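You operate a simulated robot arm through the tools that you are given. There is no shell and no other tool. Be economical: measure what you need, move in short steps, check, and stop when the job is done.

You run a simulated two-armed robot. Do the job below in one go: nothing can be reset, and whatever is moved stays where it is left.

## Task
Press two stopped with no air: open its air valve, set 5 bar, then release and reset the stop.
Fine: air first; wait until the display shows READY; touch no other control.

Only the result counts: the job must be done as asked and must still hold three seconds after the hand-in. Knocking over, shifting, dropping, spilling or breaking anything else fails it.

## Robot
Two 7-joint arms with two-finger parallel grippers on one trunk, on a base that drives. Base frame: it is fixed to the floor where the robot stands at the start and does not move with it; the origin is under the middle of the robot, x ahead of it, y to its left, z up. Units: mm, rad, N and s.
The left shoulder is at the start at [70, 177, 1195], the right one opposite. With the tool pointing down near the work surface each hand reaches from about 300 to 740 mm from the robot's upright axis, wherever it stands, measured 20 degrees to its own side. Places, roughly: press one air knob [800, 600, 1200]; press one air valve handle [800, 600, 1100]; press one heat dial [600, 100, 1300]; press one left start button [700, 700, 800]; press one power switch [600, 100, 1100]; press one reset key [600, 100, 1000]; press one right start button [500, 200, 800]; press one stop button [800, 600, 1000]; press one time dial [600, 100, 1200]; press two [600, -500, 1000]; press two air valve handle [500, -200, 1100]; press two display [400, -700, 1400]; press two heat dial [300, -600, 1300]; press two left start button [400, -100, 800]; press two power switch [400, -700, 1100]; press two right start button [200, -600, 800]. Payload 3.43 kg a hand.
The tool frame of a hand sits at the grasp point between the pads (the TCP): z along the fingers, y along the line on which they close. The tips reach 30 mm beyond it. Largest opening 94 mm; finger width 28, thickness 10; the body of the gripper, 50 by 96 mm, starts 55 mm behind the TCP.
Orientation is told as [roll, pitch, yaw] about the base's x, y, z axes, in that order, counted from this pose: with the fingers straight down and closing along the base's y, the tool's x points along the base's -x, its y along +y and its z along -z.

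## Interface
- The arms move only by the tool send_rows. It takes "left_targets", "right_targets" or both (then of equal length, played together; a hand with none holds still); each is a list of rows, each an object of numbers (a shift or turn left out is 0, a gripper value left out holds the last): "dx", "dy", "dz": the shift along the tool's x, y, z in mm; "wx", "wy", "wz": the turn, a rotation vector about the tool's x, y, z in rad; "fingers": the closure in counts, from 0 (fully open) to 255 (shut). In form: [{"dx": .., "dy": .., "dz": .., "wx": .., "wy": .., "wz": .., "fingers": ..}, ...]. A call has 1 to 8 rows; each row is the pose to reach, as a shift and turn from the pose commanded when the call began, along the tool's axes at that moment. A row lasts 0.2 s, in which the tool goes at most 50 mm and 0.15 rad; a call with a longer step from one row to the next is refused whole, and so is a gripper value outside its range. A pose out of reach is approached as far as the arm can. The call stops where the force on the tool passes 40 N (or 10 N more than at its start, if that is more) or the arm is blocked; 0.2 s more then pass. The fingers move at their own pace (about 153 mm/s each) and stop on an object; they squeeze with about 36 N. The grip force told is the motor's: it shows also when the fingers shut on nothing. Time passes only in rows, and 0.2 s behind the last, so rows that repeat a pose let the fingers close. It gives the time, the measured TCP pose, the force on the tool (base axes), the opening and the grip force at its end, in the units of the frame above (readings bear some noise), with the torque about the TCP (base axes, N m) and any sound that the robot's microphone picked up, and new pictures: "show" is both (left out), scene, wrist or none (wrist: the cameras of the hands that moved).
- Cameras (640 x 400 px; columns grow to the right, rows downward): "scene" is now at [126.1, -42.9, 1510.3]; the picture's right is [-0.49, -0.87, -0.00], its down [-0.52, 0.29, -0.80] and it looks along [0.70, -0.40, -0.60] (base axes); focal length 214 px, centre (320, 200). "left" rides on the left gripper at [76, -14, -102] in its tool frame; the picture's right is [0.18, 0.98, 0.00], its down [-0.75, 0.14, -0.64] and it looks along [-0.63, 0.12, 0.77] (tool axes); focal length 243 px, centre (320, 200). "right" rides on the right gripper at [76, 14, -102] in its tool frame; the picture's right is [-0.18, 0.98, 0.00], its down [-0.75, -0.14, -0.64] and it looks along [-0.63, -0.12, 0.77] (tool axes); focal length 243 px, centre (320, 200). There is no depth. A picture from a camera that has moved, and an enlarged one, comes with that camera's place and axes in the base frame and with its lens.
- raise_lower(by): slides the trunk up (or, below 0, down) by that many mm; the arms and the scene camera ride with it, the base frame stays. It gives what a move gives, with no picture.
- steer(legs): drives the robot by 1 to 6 legs, each [ahead, turn to the left] in mm and rad, along the robot's own axes; the way and the turn of a leg run together, so that a leg with both is an arc; at most 1500 mm and 3.142 rad a leg. The arms and the cameras ride along, it lands a little off, and it stops where it bumps. It gives what a move gives, and a new picture of the scene camera.
- head_to(pan, tilt): turns the head with the scene camera to pan (to the left, within 1.501 rad either way) and tilt (down, from -0.506 to 1.204), counted from straight ahead of the robot. It gives what a move gives, and a new picture of the scene camera.
- close_up(camera, box): a new picture of the part [left, top, right, bottom] of that camera's present view, enlarged. The clock stands still meanwhile.
- hand_in(): hands the job in; it is judged then, once.

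Work in short steps. Places have to be worked out from the pictures, the camera data and where the tool is seen: move nearer, look again, correct. Check each grasp and each placing, and mend what went wrong. You have 120 turns and 260 pictures in all, those below and enlarged ones among them. Open the grippers and draw the arms clear of the work before you hand the job in, unless the task says otherwise; then end with one line.

The tools are called after ">>>" by a JSON object that holds its "api" and its "payload". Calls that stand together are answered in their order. send_rows: Moves the arms, as the interface text tells. Its arguments: {"type":"object","properties":{"left_targets":{"type":"array"},"right_targets":{"type":"array"},"show":{"type":"string","enum":["both","scene","wrist","none"]}},"required":[]} The other tools are called the same way: raise_lower (by) slides the trunk up or down; steer (legs) drives the base; head_to (pan, tilt) turns the head that bears the scene camera; close_up (camera, box) takes an enlarged picture of a part of a camera's view; hand_in () hands the job in.

At the start:

```text
time_s: 0.0
left_eef_pos: [418.5, -67.8, 1403.4]
left_tool_rot: [-0.002, 0.0, 0.002]
left_force: [0.6, 0.2, -0.4]
left_torque: [0.01, 0.01, -0.01]
left_width: 94.0
left_grip_force: 0.0
right_eef_pos: [352.2, -384.1, 999.9]
right_tool_rot: [-0.001, 0.0, 0.001]
right_force: [0.2, 0.1, -0.7]
right_torque: [-0.01, 0.0, -0.01]
right_width: 93.9
right_grip_force: 0.1
trunk travel left (down, up): [-775.0, 65.0]
robot x, y, heading: [0.2, -1.4, 0.001]
head pan, tilt: [-0.517, 0.639]
```

scene: 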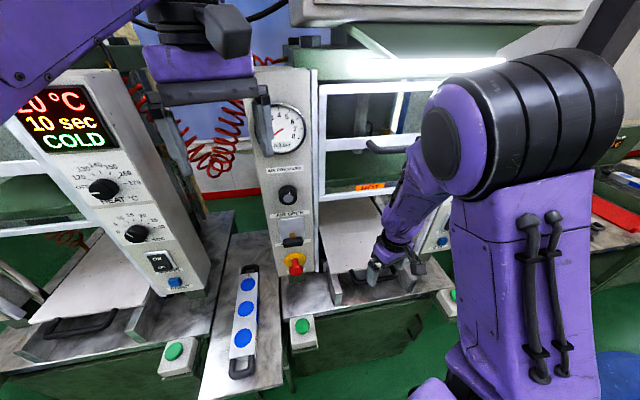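
right: 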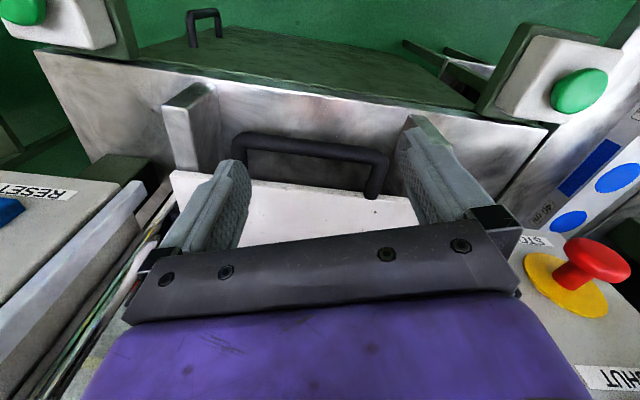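
left: 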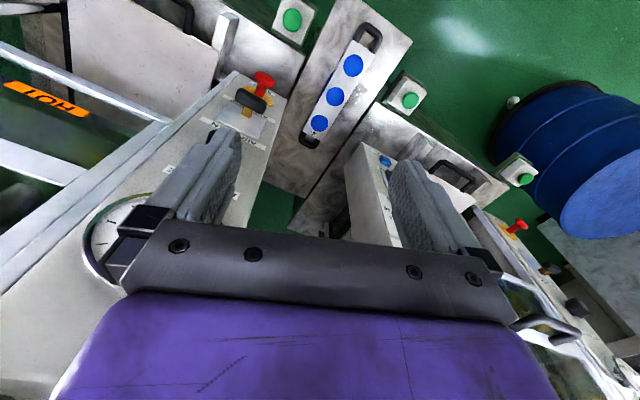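

The column with the gauge in the middle should be press two's air column; press two's display column is hidden by the right arm. I look closer first.

>>> {"api": "close_up", "payload": {"camera": "scene", "box": [230, 80, 350, 290]}}

>>> {"api": "head_to", "payload": {"pan": -1.2, "tilt": 0.3}}

```text
1.90 times, centred on (290, 185) of scene
camera zoom: at [126.1, -42.9, 1510.3], right [-0.49, -0.87, 0.0], down [-0.52, 0.29, -0.8], along [0.7, -0.4, -0.6], focal length 408 px, centre (377, 229)
```

zoom: 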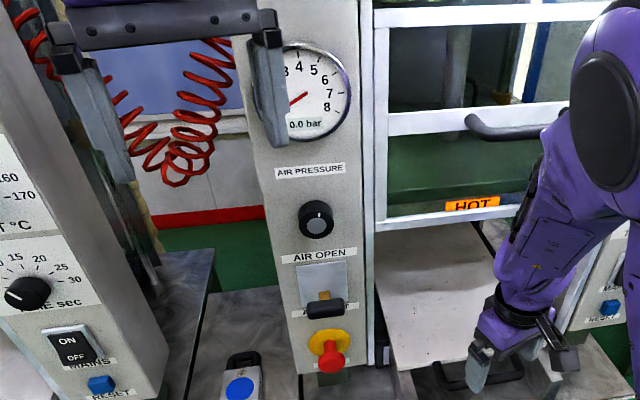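

```text
time_s: 1.1
left_eef_pos: [418.4, -68.0, 1403.0]
left_tool_rot: [-0.005, -0.003, 0.001]
left_force: [-0.2, -0.1, 0.2]
left_torque: [-0.01, 0.03, -0.01]
left_width: 93.8
left_grip_force: 0.0
right_eef_pos: [353.0, -384.9, 999.8]
right_tool_rot: [-0.001, 0.001, 0.001]
right_force: [1.0, -0.4, 0.6]
right_torque: [0.0, 0.01, -0.01]
right_width: 94.0
right_grip_force: 0.2
trunk travel left (down, up): [-775.0, 65.0]
robot x, y, heading: [0.7, 0.0, 0.003]
head pan, tilt: [-1.201, 0.3]
camera scene: at [84.2, -86.8, 1541.1], right [-0.93, -0.36, 0.0], down [-0.11, 0.28, -0.96], along [0.35, -0.89, -0.3], focal length 214 px, centre (320, 200)
```

scene: 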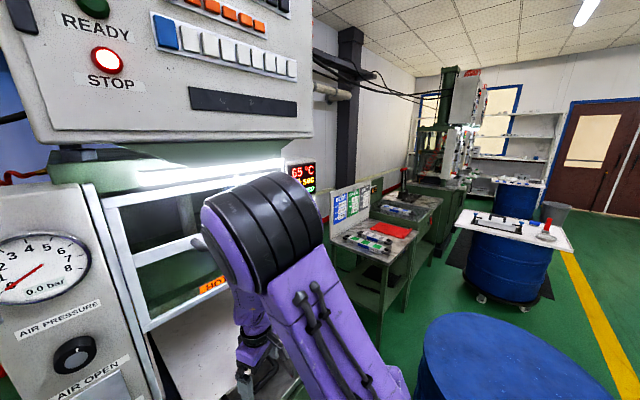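

The air column (gauge 0 bar, knob, valve shut, stop) is near (495,-172). I plan to drive to a spot square in front of press two, so I check the floor to my right first.

>>> {"api": "head_to", "payload": {"pan": -1.5, "tilt": 0.9}}

>>> {"api": "head_to", "payload": {"pan": 1.5, "tilt": 0.7}}

```text
time_s: 2.1
left_eef_pos: [419.4, -67.8, 1402.9]
left_tool_rot: [-0.004, -0.001, 0.001]
left_force: [0.1, 0.6, -0.5]
left_torque: [0.02, 0.01, 0.01]
left_width: 94.0
left_grip_force: 0.1
right_eef_pos: [352.5, -384.0, 1000.5]
right_tool_rot: [0.0, 0.0, 0.0]
right_force: [-0.2, -0.6, -0.2]
right_torque: [0.02, 0.0, 0.01]
right_width: 93.9
right_grip_force: 0.1
trunk travel left (down, up): [-775.0, 65.0]
robot x, y, heading: [1.6, 0.6, 0.004]
head pan, tilt: [-1.499, 0.901]
camera scene: at [55.7, -75.2, 1489.0], right [-1.0, -0.07, 0.0], down [-0.06, 0.78, -0.62], along [0.04, -0.62, -0.78], focal length 214 px, centre (320, 200)
```

scene: 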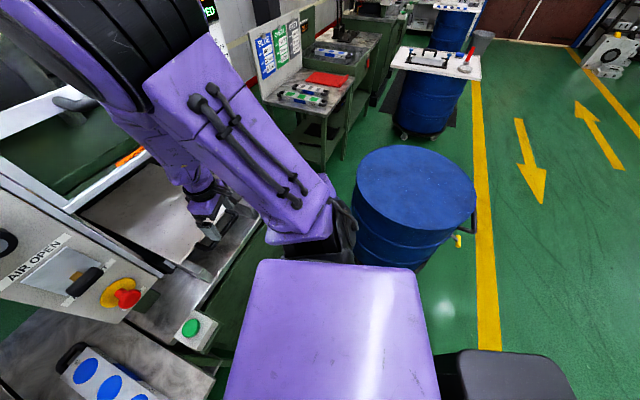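

```text
time_s: 4.7
left_eef_pos: [418.6, -68.0, 1402.9]
left_tool_rot: [-0.004, -0.001, 0.003]
left_force: [0.7, 0.4, 0.1]
left_torque: [-0.02, 0.0, 0.0]
left_width: 94.3
left_grip_force: 0.0
right_eef_pos: [352.2, -383.9, 999.4]
right_tool_rot: [-0.001, -0.001, 0.001]
right_force: [-0.4, 0.3, 0.4]
right_torque: [0.01, -0.01, -0.02]
right_width: 94.0
right_grip_force: 0.0
trunk travel left (down, up): [-775.0, 65.0]
robot x, y, heading: [-2.7, 0.3, -0.002]
head pan, tilt: [1.499, 0.7]
camera scene: at [56.4, 84.9, 1505.1], right [1.0, -0.07, 0.0], down [-0.05, -0.64, -0.77], along [0.05, 0.76, -0.64], focal length 214 px, centre (320, 200)
```

scene: 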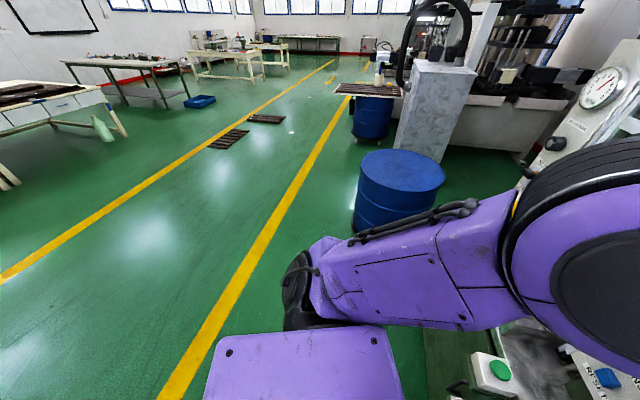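

A drum stands to the right rear, so I'll keep the base here and work with the right hand. I draw the left hand back out of the way and pull the right hand back out of the press.

>>> {"api": "send_rows", "payload": {"left_targets": [{"dx": 40, "dy": 25}, {"dx": 80, "dy": 50}, {"dx": 110, "dy": 80}, {"dx": 140, "dy": 110}], "right_targets": [{"dx": 35}, {"dx": 70}, {"dx": 100, "dz": -30}, {"dx": 130, "dz": -60}], "show": "none"}}

>>> {"api": "head_to", "payload": {"pan": -0.45, "tilt": 0.5}}

```text
time_s: 5.7
left_eef_pos: [271.4, 48.2, 1402.2]
left_tool_rot: [-0.008, -0.005, 0.001]
left_force: [-0.9, 0.1, -0.2]
left_torque: [-0.05, -0.07, 0.04]
left_width: 94.1
left_grip_force: 0.1
right_eef_pos: [249.3, -406.4, 1072.5]
right_tool_rot: [-0.005, -0.003, -0.001]
right_force: [-0.3, 0.5, 0.8]
right_torque: [-0.04, -0.04, 0.01]
right_width: 93.9
right_grip_force: 0.0
right hand out of reach, approached as far as the arm can: row 3, 4
trunk travel left (down, up): [-775.0, 65.0]
robot x, y, heading: [0.2, 0.2, -0.002]
head pan, tilt: [1.499, 0.7]
```

```text
time_s: 7.6
left_eef_pos: [276.3, 42.8, 1401.6]
left_tool_rot: [-0.004, -0.001, 0.002]
left_force: [-0.7, 0.4, 0.3]
left_torque: [0.01, 0.0, 0.01]
left_width: 94.0
left_grip_force: 0.1
right_eef_pos: [252.4, -409.6, 1070.1]
right_tool_rot: [0.0, 0.001, -0.001]
right_force: [0.5, 0.0, -0.1]
right_torque: [-0.02, -0.03, 0.03]
right_width: 94.0
right_grip_force: 0.1
trunk travel left (down, up): [-775.0, 65.0]
robot x, y, heading: [3.5, -2.7, 0.003]
head pan, tilt: [-0.45, 0.499]
camera scene: at [132.1, -39.2, 1522.8], right [-0.43, -0.9, 0.0], down [-0.43, 0.21, -0.88], along [0.79, -0.38, -0.48], focal length 214 px, centre (320, 200)
```

scene: 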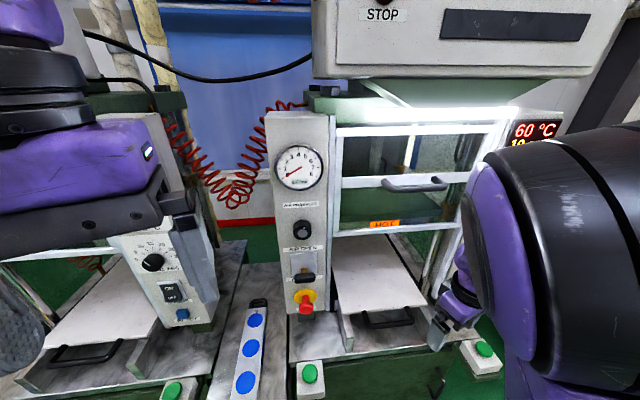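

The arm is folded too far here, so I back the base 150 mm, then look at the panel.

>>> {"api": "steer", "payload": {"legs": [[-150, 0]]}}

>>> {"api": "close_up", "payload": {"camera": "scene", "box": [250, 120, 350, 320]}}

```text
time_s: 8.9
left_eef_pos: [130.9, 42.4, 1399.4]
left_tool_rot: [-0.004, 0.002, 0.0]
left_force: [-0.9, 0.0, 0.4]
left_torque: [-0.03, 0.0, 0.01]
left_width: 94.4
left_grip_force: 0.1
right_eef_pos: [104.9, -409.9, 1069.0]
right_tool_rot: [0.0, 0.004, -0.002]
right_force: [1.1, 0.6, 0.1]
right_torque: [0.02, 0.03, 0.03]
right_width: 94.0
right_grip_force: 0.0
trunk travel left (down, up): [-775.0, 65.0]
robot x, y, heading: [-150.5, -0.8, -0.004]
head pan, tilt: [-0.45, 0.499]
camera scene: at [-14.0, -39.5, 1522.5], right [-0.44, -0.9, 0.0], down [-0.43, 0.21, -0.88], along [0.79, -0.38, -0.48], focal length 214 px, centre (320, 200)
```

scene: 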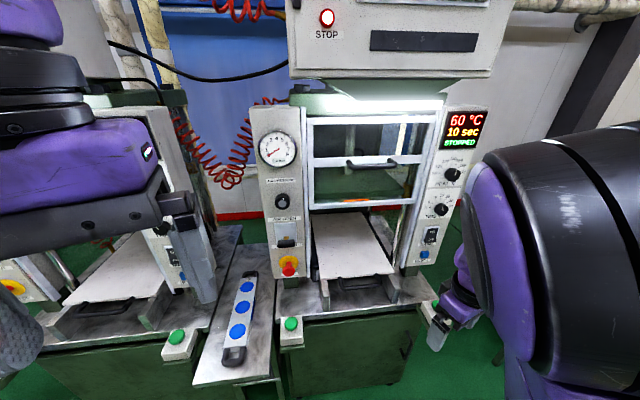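

```text
2.00 times, centred on (300, 220) of scene
camera zoom: at [-14.0, -39.5, 1522.5], right [-0.44, -0.9, 0.0], down [-0.43, 0.21, -0.88], along [0.79, -0.38, -0.48], focal length 429 px, centre (360, 160)
```

zoom: 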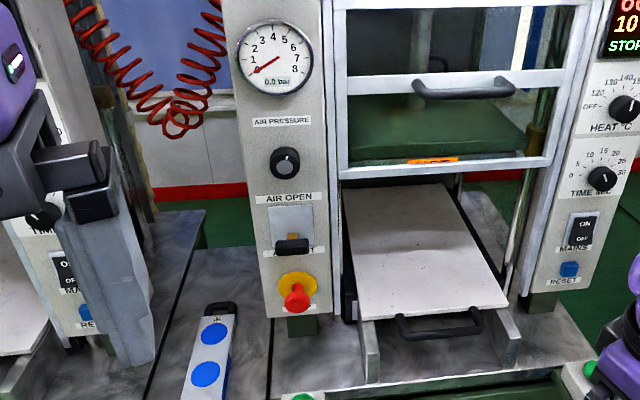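

Clear view now: knob front is about (497,-172,1237), the valve lever hangs at SHUT with OPEN above, and the display reads STOPPED. The panels face yaw ≈ -0.37. I pitch the right hand up towards horizontal while moving forward.

>>> {"api": "send_rows", "payload": {"right_targets": [{"dx": -20, "dy": 10, "dz": -10, "wy": -0.15}, {"dx": -40, "dy": 20, "dz": -20, "wy": -0.3}, {"dx": -60, "dy": 30, "dz": -30, "wy": -0.45}, {"dx": -80, "dy": 40, "dz": -40, "wy": -0.6}, {"dx": -100, "dy": 50, "dz": -50, "wy": -0.75}, {"dx": -120, "dy": 60, "dz": -60, "wy": -0.9}, {"dx": -140, "dy": 70, "dz": -70, "wy": -1.05}, {"dx": -160, "dy": 80, "dz": -80, "wy": -1.2}], "show": "scene"}}

```text
time_s: 10.7
left_eef_pos: [128.0, 42.4, 1400.5]
left_tool_rot: [-0.005, 0.0, 0.001]
left_force: [0.9, 0.7, 0.2]
left_torque: [0.0, 0.0, 0.02]
left_width: 93.9
left_grip_force: 0.0
right_eef_pos: [322.6, -358.9, 1168.2]
right_tool_rot: [-0.007, -1.201, 0.008]
right_force: [0.6, 0.4, 0.4]
right_torque: [-0.01, -0.04, 0.02]
right_width: 94.2
right_grip_force: 0.3
right hand out of reach, approached as far as the arm can: row 1, 2, 3, 4, 5, 6, 7, 8
trunk travel left (down, up): [-775.0, 65.0]
robot x, y, heading: [-145.6, 4.7, -0.006]
head pan, tilt: [-0.45, 0.499]
camera scene: at [-16.1, -38.9, 1522.7], right [-0.44, -0.9, 0.0], down [-0.43, 0.21, -0.88], along [0.79, -0.38, -0.48], focal length 214 px, centre (320, 200)
```

scene: 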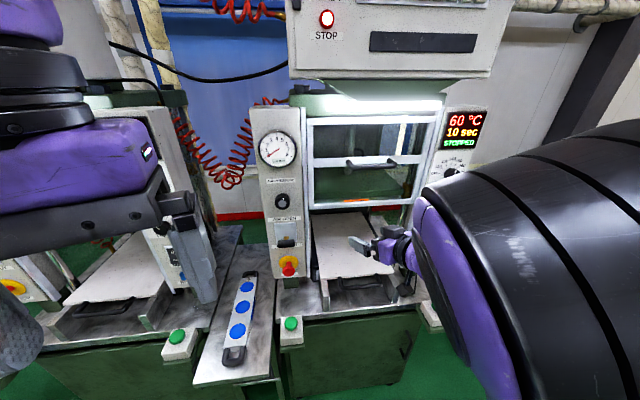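

The hand is nearly level at (323,-359,1168). I finish the pitch and lift slightly.

>>> {"api": "send_rows", "payload": {"right_targets": [{"wy": -0.13}, {"wy": -0.26}, {"wy": -0.37}, {"wy": -0.37}], "show": "none"}}

```text
time_s: 11.7
left_eef_pos: [127.6, 42.7, 1401.9]
left_tool_rot: [-0.002, 0.0, 0.0]
left_force: [-0.4, 0.2, -0.9]
left_torque: [-0.04, 0.0, 0.0]
left_width: 93.9
left_grip_force: 0.1
right_eef_pos: [310.8, -397.1, 1156.4]
right_tool_rot: [-0.627, -1.565, 0.635]
right_force: [0.3, 0.2, -0.4]
right_torque: [-0.02, -0.02, 0.02]
right_width: 94.0
right_grip_force: 0.1
right hand out of reach, approached as far as the arm can: row 1, 2, 3, 4
trunk travel left (down, up): [-775.0, 65.0]
robot x, y, heading: [-148.5, -0.6, -0.009]
head pan, tilt: [-0.45, 0.499]
```

Level now; next I yaw by about -0.37 to face the panel and move forward a bit to get off the folded limit.

>>> {"api": "send_rows", "payload": {"right_targets": [{"wx": 0.13, "dz": 20}, {"wx": 0.26, "dz": 40}, {"wx": 0.37, "dz": 60}, {"wx": 0.37, "dz": 60}], "show": "both"}}

```text
time_s: 12.7
left_eef_pos: [126.5, 45.6, 1401.7]
left_tool_rot: [-0.007, -0.002, 0.0]
left_force: [-0.3, 0.3, -0.1]
left_torque: [-0.06, -0.02, -0.03]
left_width: 93.8
left_grip_force: 0.1
right_eef_pos: [342.1, -489.4, 1101.9]
right_tool_rot: [1.303, -1.574, -1.528]
right_force: [0.2, 1.1, -0.2]
right_torque: [0.0, 0.03, -0.03]
right_width: 94.0
right_grip_force: 0.1
right hand out of reach, approached as far as the arm can: row 1, 2, 3, 4
trunk travel left (down, up): [-775.0, 65.0]
robot x, y, heading: [-147.7, 2.6, -0.005]
head pan, tilt: [-0.45, 0.499]
camera scene: at [-18.9, -34.7, 1523.1], right [-0.44, -0.9, 0.0], down [-0.43, 0.21, -0.88], along [0.79, -0.39, -0.48], focal length 214 px, centre (320, 200)
camera right: at [245.0, -452.3, 1023.9], right [0.22, 0.96, 0.18], down [-0.66, 0.01, 0.75], along [0.72, -0.29, 0.63], focal length 243 px, centre (320, 200)
```

scene: 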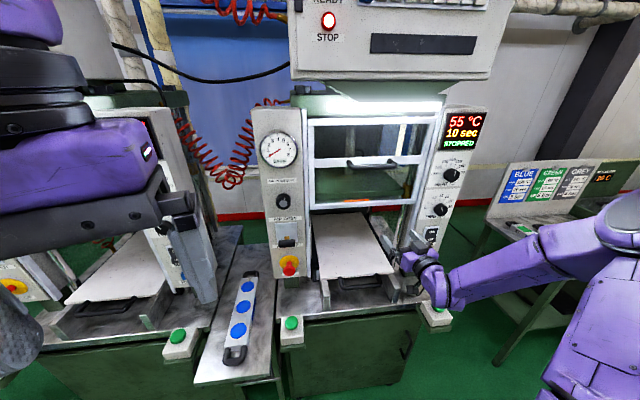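
right: 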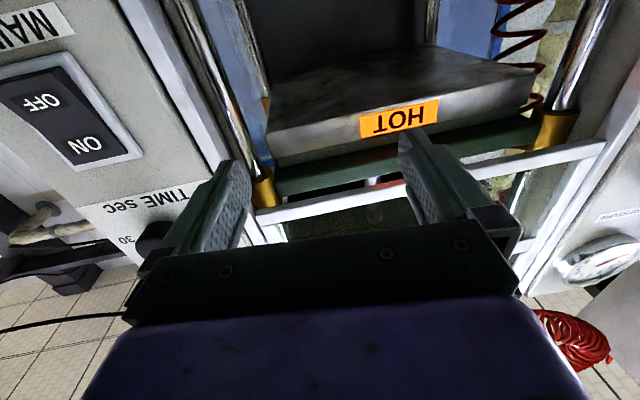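

The hand was limited by folding; the base is still too close. I close the fingers (narrow profile) and drive back another 150 mm, which pulls the hand away from the press.

>>> {"api": "send_rows", "payload": {"right_targets": [{"fingers": 255}, {"fingers": 255}, {"fingers": 255}], "show": "none"}}

>>> {"api": "steer", "payload": {"legs": [[-150, 0]]}}

```text
time_s: 13.5
left_eef_pos: [128.3, 41.2, 1401.4]
left_tool_rot: [-0.004, -0.001, -0.001]
left_force: [-0.6, -0.2, 0.3]
left_torque: [0.02, -0.01, 0.0]
left_width: 93.9
left_grip_force: 0.1
right_eef_pos: [343.6, -493.3, 1097.5]
right_tool_rot: [1.008, -1.566, -1.23]
right_force: [0.4, 0.4, -0.1]
right_torque: [0.0, -0.02, -0.02]
right_width: 0.0
right_grip_force: 32.4
trunk travel left (down, up): [-775.0, 65.0]
robot x, y, heading: [-149.7, 0.6, -0.002]
head pan, tilt: [-0.45, 0.499]
```

```text
time_s: 14.9
left_eef_pos: [-21.8, 42.7, 1399.8]
left_tool_rot: [-0.003, 0.002, 0.001]
left_force: [0.2, -0.1, -0.8]
left_torque: [0.0, 0.01, 0.01]
left_width: 94.1
left_grip_force: 0.0
right_eef_pos: [193.7, -492.9, 1097.5]
right_tool_rot: [0.68, -1.565, -0.902]
right_force: [-0.3, -0.1, 0.1]
right_torque: [0.03, -0.06, -0.02]
right_width: 0.2
right_grip_force: 33.3
trunk travel left (down, up): [-775.0, 65.0]
robot x, y, heading: [-299.7, 4.5, 0.003]
head pan, tilt: [-0.45, 0.499]
camera scene: at [-165.9, -39.3, 1522.5], right [-0.44, -0.9, 0.0], down [-0.43, 0.21, -0.88], along [0.79, -0.38, -0.48], focal length 214 px, centre (320, 200)
```

scene: 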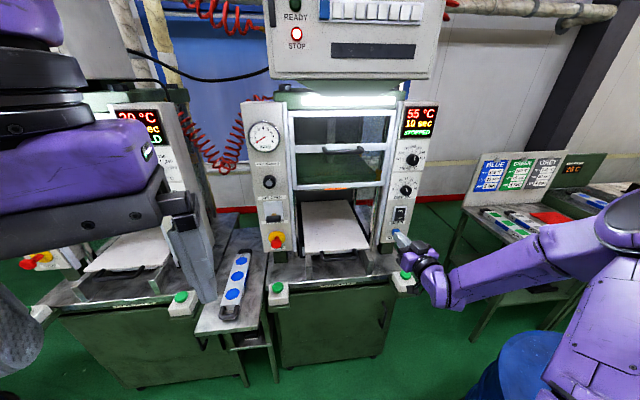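

The yaw came out at only -0.22. I move the hand sideways toward the air column, correcting yaw, still well clear of the panel.

>>> {"api": "send_rows", "payload": {"right_targets": [{"dy": 45, "wx": 0.05}, {"dy": 90, "wx": 0.1}, {"dy": 135, "wx": 0.15}, {"dy": 180, "wx": 0.15}, {"dy": 225, "dz": 15, "dx": 10, "wx": 0.15}, {"dy": 270, "dz": 30, "dx": 20, "wx": 0.15}, {"dy": 315, "dz": 40, "dx": 30, "wx": 0.15}, {"dy": 360, "dz": 50, "dx": 37, "wx": 0.15}], "show": "both"}}

```text
time_s: 16.7
left_eef_pos: [-24.0, 42.6, 1402.6]
left_tool_rot: [-0.004, -0.001, 0.001]
left_force: [0.1, -0.6, 0.3]
left_torque: [-0.02, -0.01, -0.01]
left_width: 93.9
left_grip_force: 0.1
right_eef_pos: [152.8, -496.4, 1061.4]
right_tool_rot: [2.077, -1.555, -2.347]
right_force: [0.4, 0.1, -0.1]
right_torque: [0.01, 0.03, 0.04]
right_width: 0.0
right_grip_force: 32.9
right hand out of reach, approached as far as the arm can: row 1, 2, 3, 4, 5, 6, 7, 8
trunk travel left (down, up): [-775.0, 65.0]
robot x, y, heading: [-303.8, 1.7, -0.002]
head pan, tilt: [-0.45, 0.499]
camera scene: at [-169.0, -39.5, 1522.8], right [-0.44, -0.9, 0.0], down [-0.43, 0.21, -0.88], along [0.79, -0.38, -0.48], focal length 214 px, centre (320, 200)
camera right: at [58.9, -452.9, 984.6], right [0.26, 0.94, 0.2], down [-0.66, 0.03, 0.75], along [0.7, -0.33, 0.64], focal length 243 px, centre (320, 200)
```

scene: 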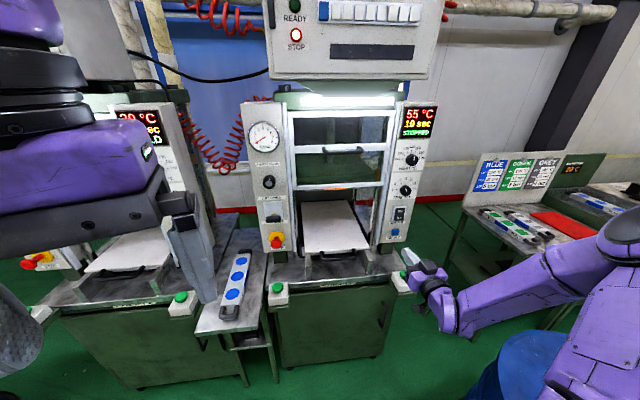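
right: 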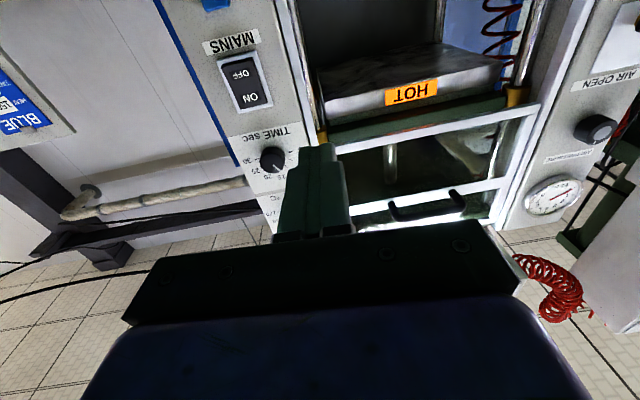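

The arm is stuck in an awkward wrist configuration. I tip the tool partly back down (0.45 rad) and try to move left again.

>>> {"api": "send_rows", "payload": {"right_targets": [{"wy": 0.15}, {"wy": 0.3}, {"wy": 0.45}, {"wy": 0.45, "dy": 40}, {"wy": 0.45, "dy": 80}, {"wy": 0.45, "dy": 120}, {"wy": 0.45, "dy": 160}, {"wy": 0.45, "dy": 200}], "show": "scene"}}

```text
time_s: 18.5
left_eef_pos: [-25.5, 36.1, 1400.6]
left_tool_rot: [0.004, -0.002, -0.001]
left_force: [0.9, -1.6, -0.2]
left_torque: [0.1, 0.0, -0.02]
left_width: 93.8
left_grip_force: 0.0
right_eef_pos: [212.3, -355.1, 1136.9]
right_tool_rot: [0.108, -1.085, -0.361]
right_force: [-0.1, 0.3, -0.7]
right_torque: [0.05, -0.05, 0.02]
right_width: 0.0
right_grip_force: 33.0
right hand out of reach, approached as far as the arm can: row 1, 4, 5, 6, 7, 8
trunk travel left (down, up): [-775.0, 65.0]
robot x, y, heading: [-300.2, 1.0, -0.004]
head pan, tilt: [-0.45, 0.499]
camera scene: at [-170.6, -47.2, 1522.6], right [-0.44, -0.9, -0.01], down [-0.43, 0.21, -0.88], along [0.79, -0.38, -0.48], focal length 214 px, centre (320, 200)
```

scene: 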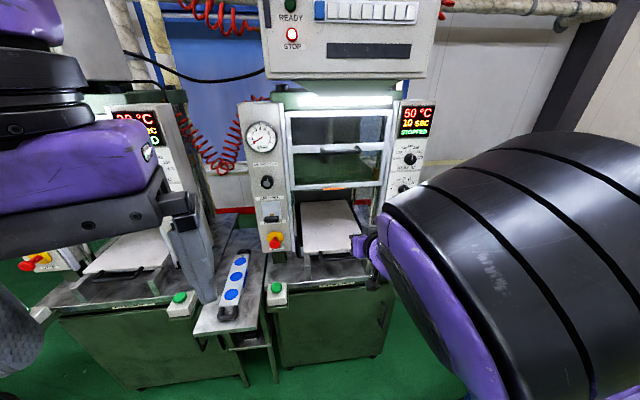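

Lowering the trunk should let the arm reach forward more naturally; the hand is 200 mm in front of the panel plane, clear of the bench. I lower 200 mm.

>>> {"api": "raise_lower", "payload": {"by": -200}}

>>> {"api": "send_rows", "payload": {"right_targets": [{"dx": -35, "dz": 20}, {"dx": -70, "dz": 40}, {"dx": -105, "dz": 60}, {"dx": -140, "dz": 80}, {"dx": -140, "dz": 80, "dy": 40}, {"dx": -140, "dz": 80, "dy": 80}], "show": "scene"}}

```text
time_s: 20.7
left_eef_pos: [-24.7, 42.5, 1201.3]
left_tool_rot: [-0.004, 0.0, 0.001]
left_force: [-0.5, 0.7, 0.7]
left_torque: [0.01, 0.0, 0.0]
left_width: 93.9
left_grip_force: 0.0
right_eef_pos: [214.4, -345.4, 940.0]
right_tool_rot: [0.097, -1.089, -0.34]
right_force: [0.2, 0.0, 0.1]
right_torque: [0.01, 0.01, -0.01]
right_width: 0.0
right_grip_force: 32.6
trunk travel left (down, up): [-575.0, 265.0]
robot x, y, heading: [-299.6, -2.0, 0.005]
head pan, tilt: [-0.45, 0.499]
```

```text
time_s: 22.1
left_eef_pos: [-24.0, 42.7, 1200.8]
left_tool_rot: [-0.005, 0.0, 0.004]
left_force: [0.2, 0.7, 0.2]
left_torque: [0.0, 0.0, -0.03]
left_width: 94.2
left_grip_force: 0.1
right_eef_pos: [362.7, -303.5, 1029.8]
right_tool_rot: [0.062, -1.092, -0.31]
right_force: [0.5, -0.1, -1.1]
right_torque: [-0.01, 0.0, 0.0]
right_width: 0.0
right_grip_force: 33.3
trunk travel left (down, up): [-575.0, 265.0]
robot x, y, heading: [-302.5, -0.9, 0.0]
head pan, tilt: [-0.45, 0.499]
camera scene: at [-168.6, -38.7, 1322.8], right [-0.44, -0.9, 0.0], down [-0.43, 0.21, -0.88], along [0.79, -0.38, -0.48], focal length 214 px, centre (320, 200)
```

scene: 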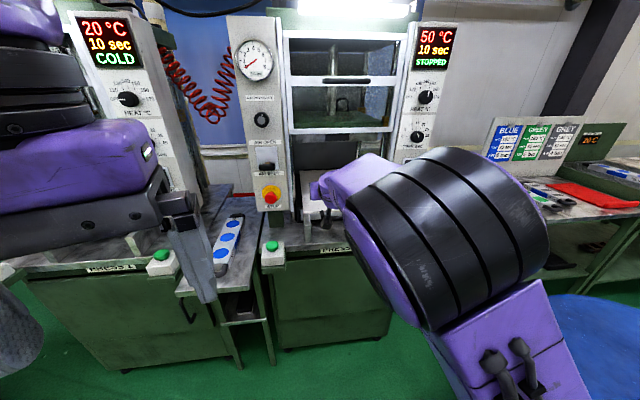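

Now everything is reachable. I retreat 70 mm, level the tool and move left towards the air column.

>>> {"api": "send_rows", "payload": {"right_targets": [{"dz": -35}, {"dz": -70, "wy": -0.12}, {"dz": -70, "dy": 40, "wy": -0.24}, {"dz": -70, "dy": 80, "wy": -0.36}, {"dz": -70, "dy": 120, "wy": -0.48}, {"dz": -70, "dy": 160, "wy": -0.48}], "show": "both"}}

```text
time_s: 23.5
left_eef_pos: [-22.7, 43.8, 1201.1]
left_tool_rot: [-0.003, 0.002, 0.002]
left_force: [-0.5, -0.4, -0.7]
left_torque: [0.03, 0.05, -0.05]
left_width: 93.8
left_grip_force: 0.1
right_eef_pos: [384.6, -265.7, 1193.3]
right_tool_rot: [0.629, -1.479, -0.806]
right_force: [0.4, 0.5, -0.5]
right_torque: [-0.01, 0.01, -0.02]
right_width: 0.3
right_grip_force: 32.6
right hand out of reach, approached as far as the arm can: row 2, 3, 4, 5, 6
trunk travel left (down, up): [-575.0, 265.0]
robot x, y, heading: [-302.1, 1.0, 0.001]
head pan, tilt: [-0.45, 0.499]
camera scene: at [-167.7, -38.0, 1322.7], right [-0.44, -0.9, 0.0], down [-0.43, 0.21, -0.88], along [0.79, -0.38, -0.48], focal length 214 px, centre (320, 200)
camera right: at [282.1, -225.6, 1125.2], right [0.19, 0.95, 0.24], down [-0.61, -0.08, 0.79], along [0.77, -0.29, 0.57], focal length 243 px, centre (320, 200)
```

scene: 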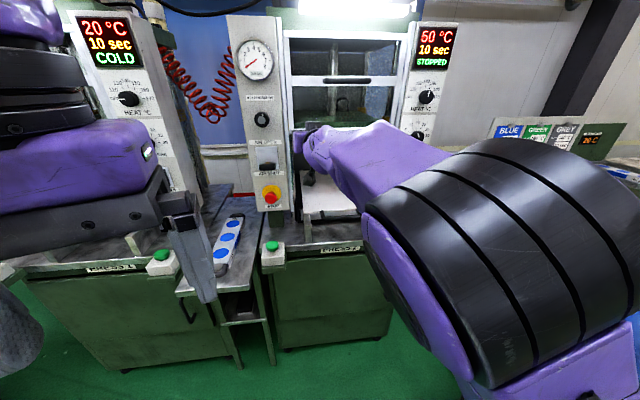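
right: 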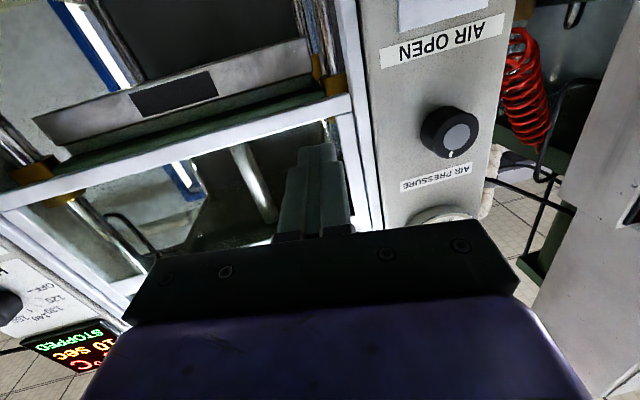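

The right arm bends awkwardly toward the centre; the left arm lines up straight with the air column instead. I retreat the right hand to its own side while pitching the left hand up and forward.

>>> {"api": "send_rows", "payload": {"right_targets": [{"dz": -40}, {"dz": -80, "wy": 0.1}, {"dz": -110, "dy": -40, "wy": 0.2}, {"dz": -110, "dy": -80, "wy": 0.3}, {"dz": -110, "dy": -120, "wy": 0.3}, {"dz": -110, "dy": -160, "wy": 0.3}, {"dz": -110, "dy": -200, "wy": 0.3}, {"dz": -110, "dy": -240, "wy": 0.3}], "left_targets": [{"dx": -20}, {"dx": -40, "wy": -0.15}, {"dx": -70, "wy": -0.3}, {"dx": -100, "wy": -0.45}, {"dx": -130, "wy": -0.6}, {"dx": -160, "wy": -0.75}, {"dx": -190, "wy": -0.9}, {"dx": -220, "wy": -1.05}], "show": "scene"}}

```text
time_s: 25.3
left_eef_pos: [199.1, 39.5, 1198.9]
left_tool_rot: [-0.002, -1.05, 0.0]
left_force: [0.7, -1.6, -0.1]
left_torque: [0.04, 0.02, 0.01]
left_width: 94.1
left_grip_force: 0.0
right_eef_pos: [230.1, -471.6, 1188.1]
right_tool_rot: [0.067, -1.187, -0.239]
right_force: [-0.3, -1.1, -0.5]
right_torque: [-0.01, 0.01, 0.02]
right_width: 0.1
right_grip_force: 32.7
right hand out of reach, approached as far as the arm can: row 1, 2, 3, 4, 5, 6
trunk travel left (down, up): [-575.0, 265.0]
robot x, y, heading: [-296.7, -1.8, 0.002]
head pan, tilt: [-0.45, 0.499]
camera scene: at [-167.9, -42.2, 1322.6], right [-0.44, -0.9, 0.0], down [-0.43, 0.21, -0.88], along [0.79, -0.38, -0.48], focal length 214 px, centre (320, 200)
```

scene: 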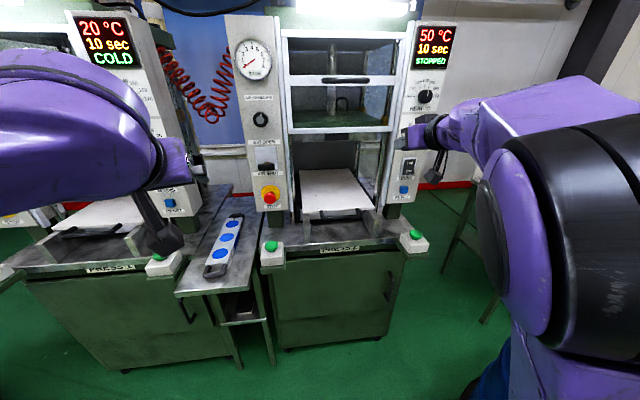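

Both arms reachable now. I finish levelling the left hand, close its fingers, then yaw it to face the panel.

>>> {"api": "send_rows", "payload": {"left_targets": [{"wy": -0.13, "fingers": 255}, {"wy": -0.26, "fingers": 255}, {"wy": -0.39, "fingers": 255}, {"wy": -0.52, "fingers": 255}], "show": "none"}}

>>> {"api": "send_rows", "payload": {"left_targets": [{"wx": 0.13, "dy": -20, "dx": 20}, {"wx": 0.26, "dy": -40, "dx": 40}, {"wx": 0.372, "dy": -60, "dx": 60}, {"wx": 0.372, "dy": -90, "dx": 90}], "show": "both"}}

```text
time_s: 26.3
left_eef_pos: [197.3, 41.9, 1200.2]
left_tool_rot: [-1.636, -1.568, 1.636]
left_force: [-0.5, 0.2, -0.4]
left_torque: [0.01, 0.02, 0.04]
left_width: 0.1
left_grip_force: 33.0
right_eef_pos: [229.8, -467.9, 1189.9]
right_tool_rot: [0.072, -1.188, -0.241]
right_force: [-0.4, 0.0, -0.5]
right_torque: [0.01, 0.01, -0.01]
right_width: 0.2
right_grip_force: 32.7
trunk travel left (down, up): [-575.0, 265.0]
robot x, y, heading: [-298.6, 1.6, 0.001]
head pan, tilt: [-0.45, 0.499]
```

```text
time_s: 27.3
left_eef_pos: [198.4, -50.0, 1108.7]
left_tool_rot: [-0.873, -1.569, 0.503]
left_force: [0.6, 0.0, 1.2]
left_torque: [0.01, 0.0, 0.03]
left_width: 0.0
left_grip_force: 33.4
right_eef_pos: [231.2, -471.5, 1187.5]
right_tool_rot: [0.075, -1.186, -0.246]
right_force: [-0.1, 0.1, -0.4]
right_torque: [0.02, -0.02, 0.02]
right_width: 0.0
right_grip_force: 33.2
trunk travel left (down, up): [-575.0, 265.0]
robot x, y, heading: [-300.3, 4.0, -0.004]
head pan, tilt: [-0.45, 0.499]
camera scene: at [-167.6, -41.8, 1322.6], right [-0.44, -0.9, 0.0], down [-0.43, 0.21, -0.88], along [0.79, -0.38, -0.48], focal length 214 px, centre (320, 200)
camera left: at [96.2, -26.1, 1032.3], right [0.36, 0.92, -0.19], down [-0.55, 0.37, 0.75], along [0.76, -0.17, 0.63], focal length 243 px, centre (320, 200)
```

scene: 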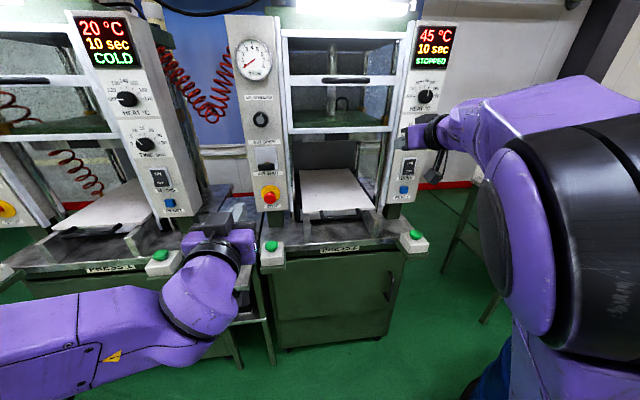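
left: 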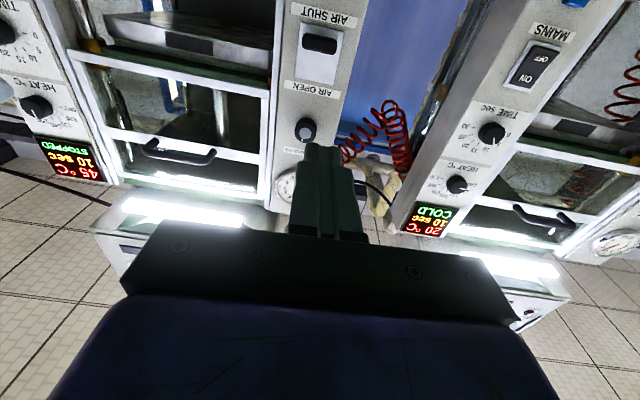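

The left arm is aligned well. I take a close-up for precise positions.

>>> {"api": "close_up", "payload": {"camera": "scene", "box": [215, 30, 315, 230]}}

>>> {"api": "close_up", "payload": {"camera": "left", "box": [250, 0, 390, 160]}}

```text
2.00 times, centred on (265, 130) of scene
camera zoom: at [-167.6, -41.8, 1322.6], right [-0.44, -0.9, 0.0], down [-0.43, 0.21, -0.88], along [0.79, -0.38, -0.48], focal length 429 px, centre (430, 340)
```

zoom: 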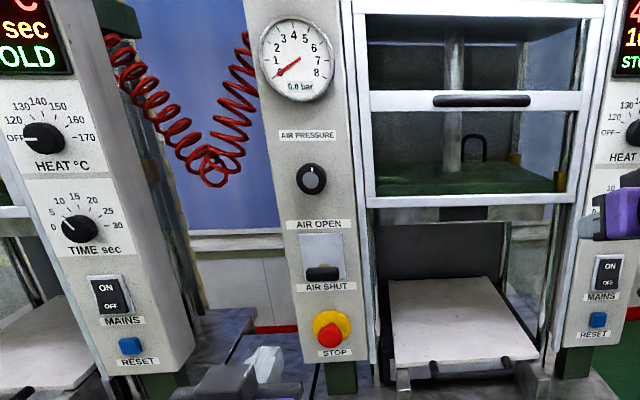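

```text
2.50 times, centred on (320, 80) of left
camera zoom: at [96.2, -26.1, 1032.3], right [0.36, 0.92, -0.19], down [-0.55, 0.37, 0.75], along [0.76, -0.17, 0.63], focal length 606 px, centre (320, 500)
```

zoom: 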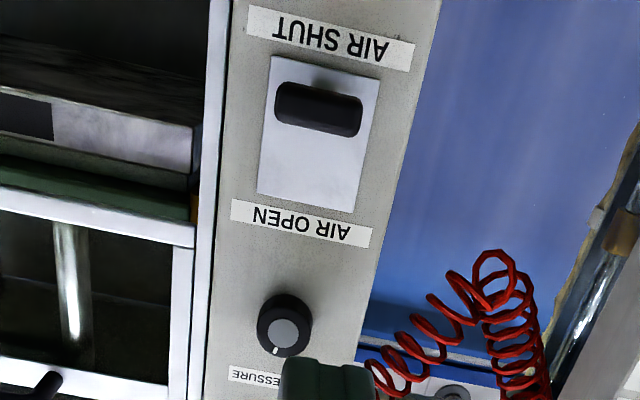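

Bar is about (497,-170,1090), stop top near z 1005. I advance 200 mm and go down to z≈1045, between the bar and the stop, then check.

>>> {"api": "send_rows", "payload": {"left_targets": [{"dx": 32, "dz": 10}, {"dx": 64, "dz": 40, "dy": -4}, {"dx": 64, "dz": 85, "dy": -4}, {"dx": 64, "dz": 130, "dy": -4}, {"dx": 64, "dz": 170, "dy": -4}, {"dx": 64, "dz": 210, "dy": -4}], "show": "both"}}

```text
time_s: 28.7
left_eef_pos: [391.1, -128.5, 1045.7]
left_tool_rot: [-0.969, -1.568, 0.596]
left_force: [-0.2, -0.4, 1.0]
left_torque: [-0.01, 0.0, 0.0]
left_width: 0.2
left_grip_force: 33.5
right_eef_pos: [230.1, -469.7, 1189.6]
right_tool_rot: [0.073, -1.188, -0.244]
right_force: [0.7, -0.1, -0.2]
right_torque: [0.01, -0.02, 0.02]
right_width: 0.0
right_grip_force: 32.6
trunk travel left (down, up): [-575.0, 265.0]
robot x, y, heading: [-298.7, -2.0, 0.002]
head pan, tilt: [-0.45, 0.499]
camera scene: at [-167.6, -40.1, 1322.6], right [-0.44, -0.9, 0.0], down [-0.43, 0.21, -0.88], along [0.79, -0.38, -0.48], focal length 214 px, centre (320, 200)
camera left: at [289.1, -103.7, 968.7], right [0.36, 0.92, -0.19], down [-0.55, 0.37, 0.75], along [0.76, -0.17, 0.63], focal length 243 px, centre (320, 200)
```

scene: 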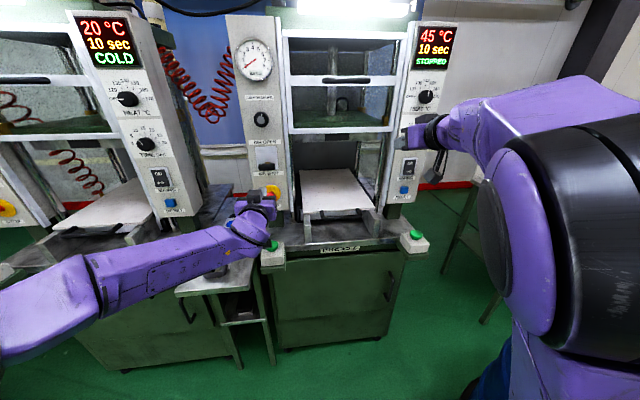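
left: 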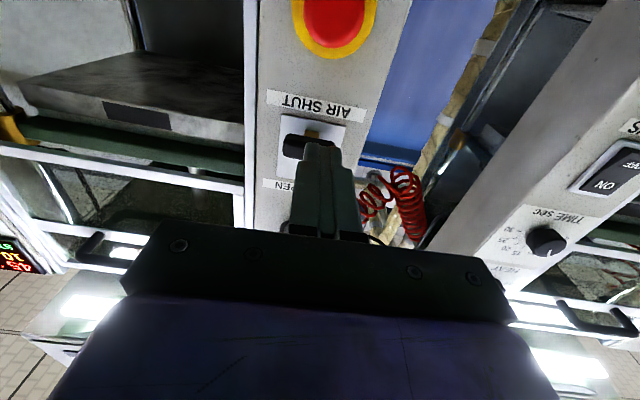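

Finger is slightly to the left of the bar. I shift ~9 mm right and go forward 90 mm under the bar.

>>> {"api": "send_rows", "payload": {"left_targets": [{"dy": -9, "dz": 30}, {"dy": -9, "dz": 60}, {"dy": -9, "dz": 80}, {"dy": -9, "dz": 92}], "show": "both"}}

>>> {"api": "close_up", "payload": {"camera": "scene", "box": [225, 100, 325, 220]}}

```text
time_s: 29.7
left_eef_pos: [460.8, -166.8, 1046.9]
left_tool_rot: [-1.735, -1.567, 1.362]
left_force: [-0.1, 0.5, 0.5]
left_torque: [0.01, -0.02, -0.02]
left_width: 0.0
left_grip_force: 33.0
left hand out of reach, approached as far as the arm can: row 4
right_eef_pos: [230.5, -468.6, 1190.5]
right_tool_rot: [0.067, -1.19, -0.24]
right_force: [0.8, -0.7, 0.0]
right_torque: [-0.03, -0.01, -0.02]
right_width: 0.2
right_grip_force: 33.2
trunk travel left (down, up): [-575.0, 265.0]
robot x, y, heading: [-302.5, -1.3, -0.004]
head pan, tilt: [-0.45, 0.499]
camera scene: at [-168.9, -38.7, 1322.8], right [-0.44, -0.9, 0.0], down [-0.43, 0.21, -0.88], along [0.79, -0.38, -0.48], focal length 214 px, centre (320, 200)
camera left: at [358.3, -142.2, 971.1], right [0.36, 0.91, -0.19], down [-0.55, 0.37, 0.75], along [0.76, -0.17, 0.63], focal length 243 px, centre (320, 200)
```

scene: 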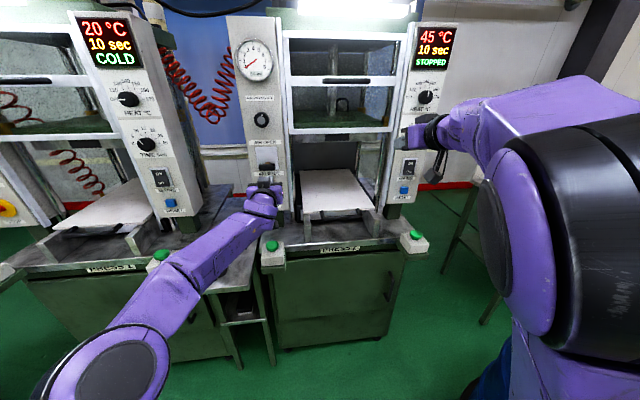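
left: 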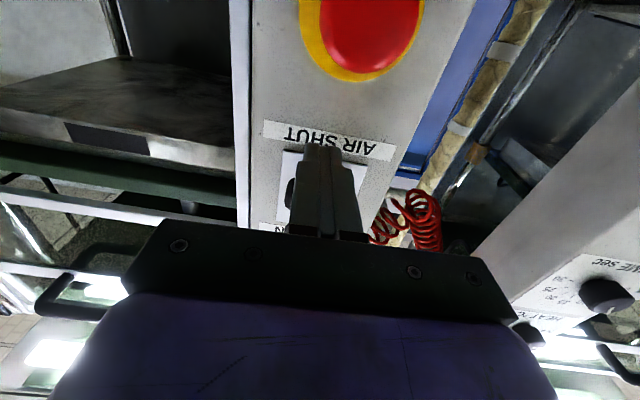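

```text
3.33 times, centred on (275, 160) of scene
camera zoom: at [-168.9, -38.7, 1322.8], right [-0.44, -0.9, 0.0], down [-0.43, 0.21, -0.88], along [0.79, -0.38, -0.48], focal length 715 px, centre (470, 333)
```

zoom: 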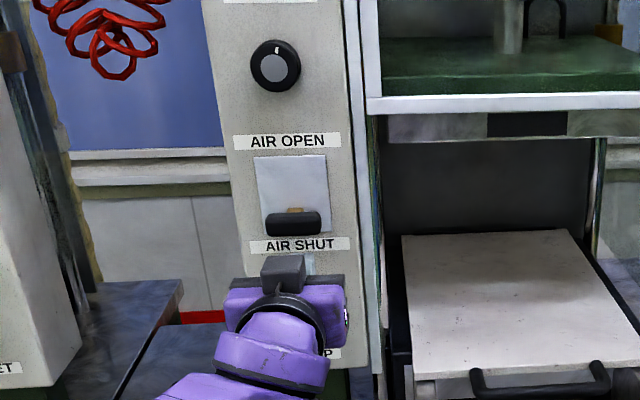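

The left arm is at full stretch. I pull the hand back 70 mm and drive 90 mm ahead for more slack.

>>> {"api": "send_rows", "payload": {"left_targets": [{"dz": -35}, {"dz": -70}, {"dz": -105}], "show": "none"}}

>>> {"api": "steer", "payload": {"legs": [[90, 0]]}}

```text
time_s: 30.5
left_eef_pos: [360.8, -126.2, 1047.1]
left_tool_rot: [-2.214, -1.567, 1.843]
left_force: [0.2, 0.1, -0.2]
left_torque: [-0.01, 0.03, 0.0]
left_width: 0.0
left_grip_force: 32.7
right_eef_pos: [228.8, -468.0, 1191.1]
right_tool_rot: [0.068, -1.19, -0.239]
right_force: [0.1, 0.4, 0.2]
right_torque: [0.01, 0.0, 0.0]
right_width: 0.0
right_grip_force: 32.8
trunk travel left (down, up): [-575.0, 265.0]
robot x, y, heading: [-297.6, 0.3, 0.001]
head pan, tilt: [-0.45, 0.499]
```

```text
time_s: 31.6
left_eef_pos: [451.2, -128.7, 1045.9]
left_tool_rot: [-1.54, -1.567, 1.168]
left_force: [0.4, 0.5, -0.8]
left_torque: [0.0, 0.01, 0.0]
left_width: 0.1
left_grip_force: 32.9
right_eef_pos: [318.9, -469.1, 1189.8]
right_tool_rot: [0.069, -1.189, -0.241]
right_force: [-1.7, 0.2, -0.2]
right_torque: [0.0, 0.0, 0.01]
right_width: 0.0
right_grip_force: 32.6
trunk travel left (down, up): [-575.0, 265.0]
robot x, y, heading: [-213.5, 1.1, -0.008]
head pan, tilt: [-0.45, 0.499]
camera scene: at [-79.4, -39.2, 1322.7], right [-0.44, -0.9, 0.0], down [-0.43, 0.21, -0.88], along [0.79, -0.38, -0.48], focal length 214 px, centre (320, 200)
```

scene: 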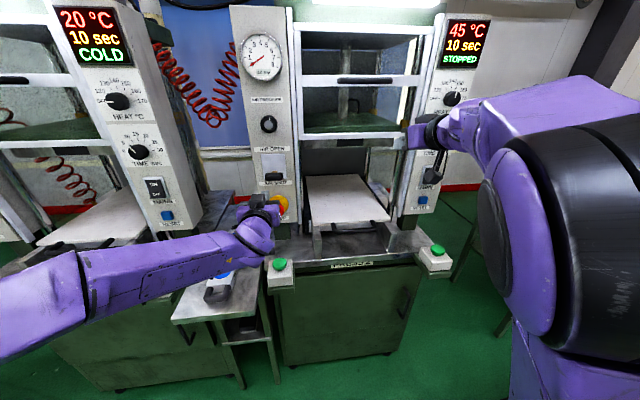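

Now I shift the left finger 28 mm right and 30 mm forward under the bar, drawing the right hand back a bit.

>>> {"api": "send_rows", "payload": {"left_targets": [{"dy": -28}, {"dy": -28, "dz": 15}, {"dy": -28, "dz": 32}], "right_targets": [{"dz": -20}, {"dz": -40}, {"dz": -60}], "show": "none"}}

>>> {"api": "close_up", "payload": {"camera": "scene", "box": [225, 100, 325, 220]}}

>>> {"api": "close_up", "payload": {"camera": "left", "box": [220, 80, 420, 240]}}

```text
time_s: 32.4
left_eef_pos: [470.9, -167.4, 1046.5]
left_tool_rot: [-1.914, -1.57, 1.54]
left_force: [0.4, 0.6, 0.3]
left_torque: [0.01, -0.01, 0.0]
left_width: 0.0
left_grip_force: 33.4
right_eef_pos: [270.0, -473.1, 1211.6]
right_tool_rot: [0.104, -1.189, -0.274]
right_force: [0.2, -0.5, 0.4]
right_torque: [-0.02, 0.02, 0.01]
right_width: 0.1
right_grip_force: 33.1
right hand out of reach, approached as far as the arm can: row 3
trunk travel left (down, up): [-575.0, 265.0]
robot x, y, heading: [-211.0, 1.1, 0.0]
head pan, tilt: [-0.45, 0.499]
```

```text
3.33 times, centred on (275, 160) of scene
camera zoom: at [-80.4, -40.4, 1322.8], right [-0.44, -0.9, 0.0], down [-0.43, 0.21, -0.88], along [0.79, -0.38, -0.48], focal length 715 px, centre (470, 333)
```

zoom: 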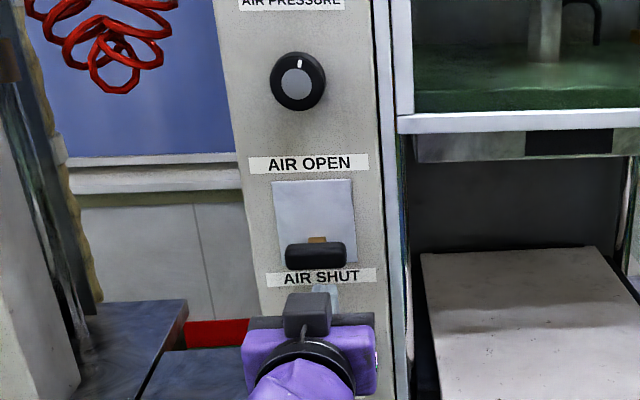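

```text
2.50 times, centred on (320, 160) of left
camera zoom: at [369.2, -143.8, 969.5], right [0.36, 0.92, -0.19], down [-0.55, 0.37, 0.75], along [0.76, -0.17, 0.63], focal length 606 px, centre (320, 300)
```

zoom: 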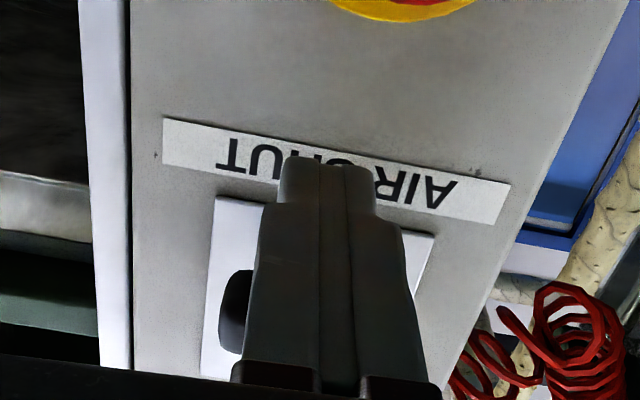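

The fingertip is under the bar, near the panel. I push upward in small steps.

>>> {"api": "send_rows", "payload": {"left_targets": [{"dx": -10}, {"dx": -20}, {"dx": -30}, {"dx": -40}, {"dx": -50}, {"dx": -60}], "show": "none"}}

>>> {"api": "close_up", "payload": {"camera": "scene", "box": [225, 20, 325, 220]}}

```text
time_s: 33.8
left_eef_pos: [471.6, -167.7, 1102.5]
left_tool_rot: [-0.681, -1.564, 0.306]
left_force: [-4.7, 1.8, -13.2]
left_torque: [0.01, 0.15, 0.0]
left_width: 0.1
left_grip_force: 32.9
right_eef_pos: [271.8, -472.4, 1209.1]
right_tool_rot: [0.096, -1.182, -0.268]
right_force: [0.2, 0.1, 0.2]
right_torque: [0.0, -0.01, 0.0]
right_width: 0.0
right_grip_force: 32.8
trunk travel left (down, up): [-575.0, 265.0]
robot x, y, heading: [-211.8, 4.2, -0.002]
head pan, tilt: [-0.45, 0.499]
```

```text
2.00 times, centred on (275, 120) of scene
camera zoom: at [-78.7, -39.1, 1322.3], right [-0.44, -0.9, 0.0], down [-0.43, 0.21, -0.88], along [0.79, -0.38, -0.48], focal length 429 px, centre (410, 360)
```

zoom: 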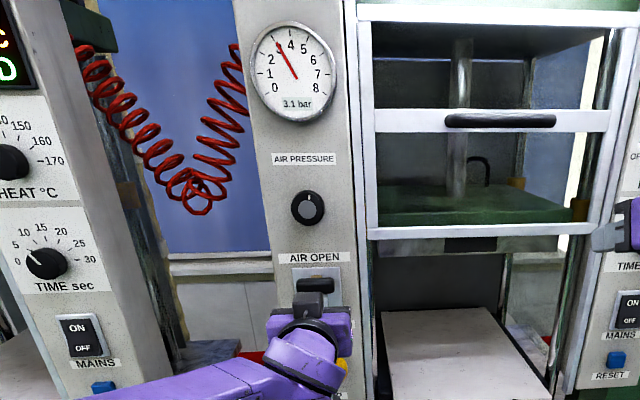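

Air flows: the gauge shows 3.1 bar. I push a bit further to be sure of the end stop, then back off.

>>> {"api": "send_rows", "payload": {"left_targets": [{"dx": -8}, {"dx": -16}, {"dx": -24}, {"dx": -30}], "show": "none"}}

>>> {"api": "close_up", "payload": {"camera": "scene", "box": [225, 20, 325, 220]}}

```text
time_s: 34.2
left_eef_pos: [472.0, -169.2, 1102.1]
left_tool_rot: [-0.219, -1.551, -0.156]
left_force: [2.8, 3.1, -10.4]
left_torque: [0.08, 0.12, 0.15]
left_width: 0.1
left_grip_force: 33.1
right_eef_pos: [272.2, -473.5, 1208.6]
right_tool_rot: [0.107, -1.182, -0.278]
right_force: [-0.3, -0.5, 0.1]
right_torque: [0.02, -0.02, -0.02]
right_width: 0.0
right_grip_force: 33.6
trunk travel left (down, up): [-575.0, 265.0]
robot x, y, heading: [-213.0, 4.3, 0.001]
head pan, tilt: [-0.45, 0.499]
stopped in row 2 (left hand): the force on the tool passed its limit at 45 N (the readings are from after the stop); the commanded pose is now the measured one
```

```text
2.00 times, centred on (275, 120) of scene
camera zoom: at [-78.2, -39.7, 1322.7], right [-0.44, -0.9, 0.0], down [-0.43, 0.21, -0.88], along [0.79, -0.38, -0.48], focal length 429 px, centre (410, 360)
```

zoom: 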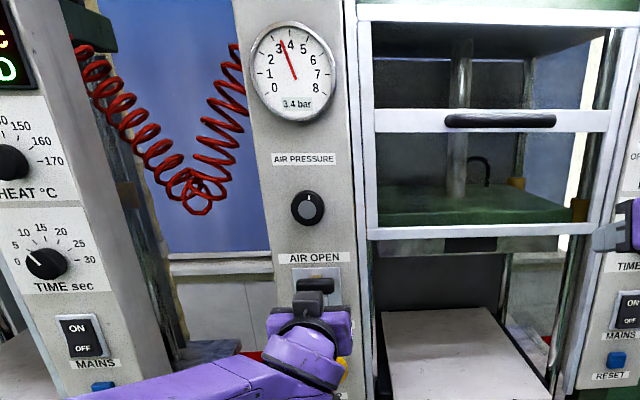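

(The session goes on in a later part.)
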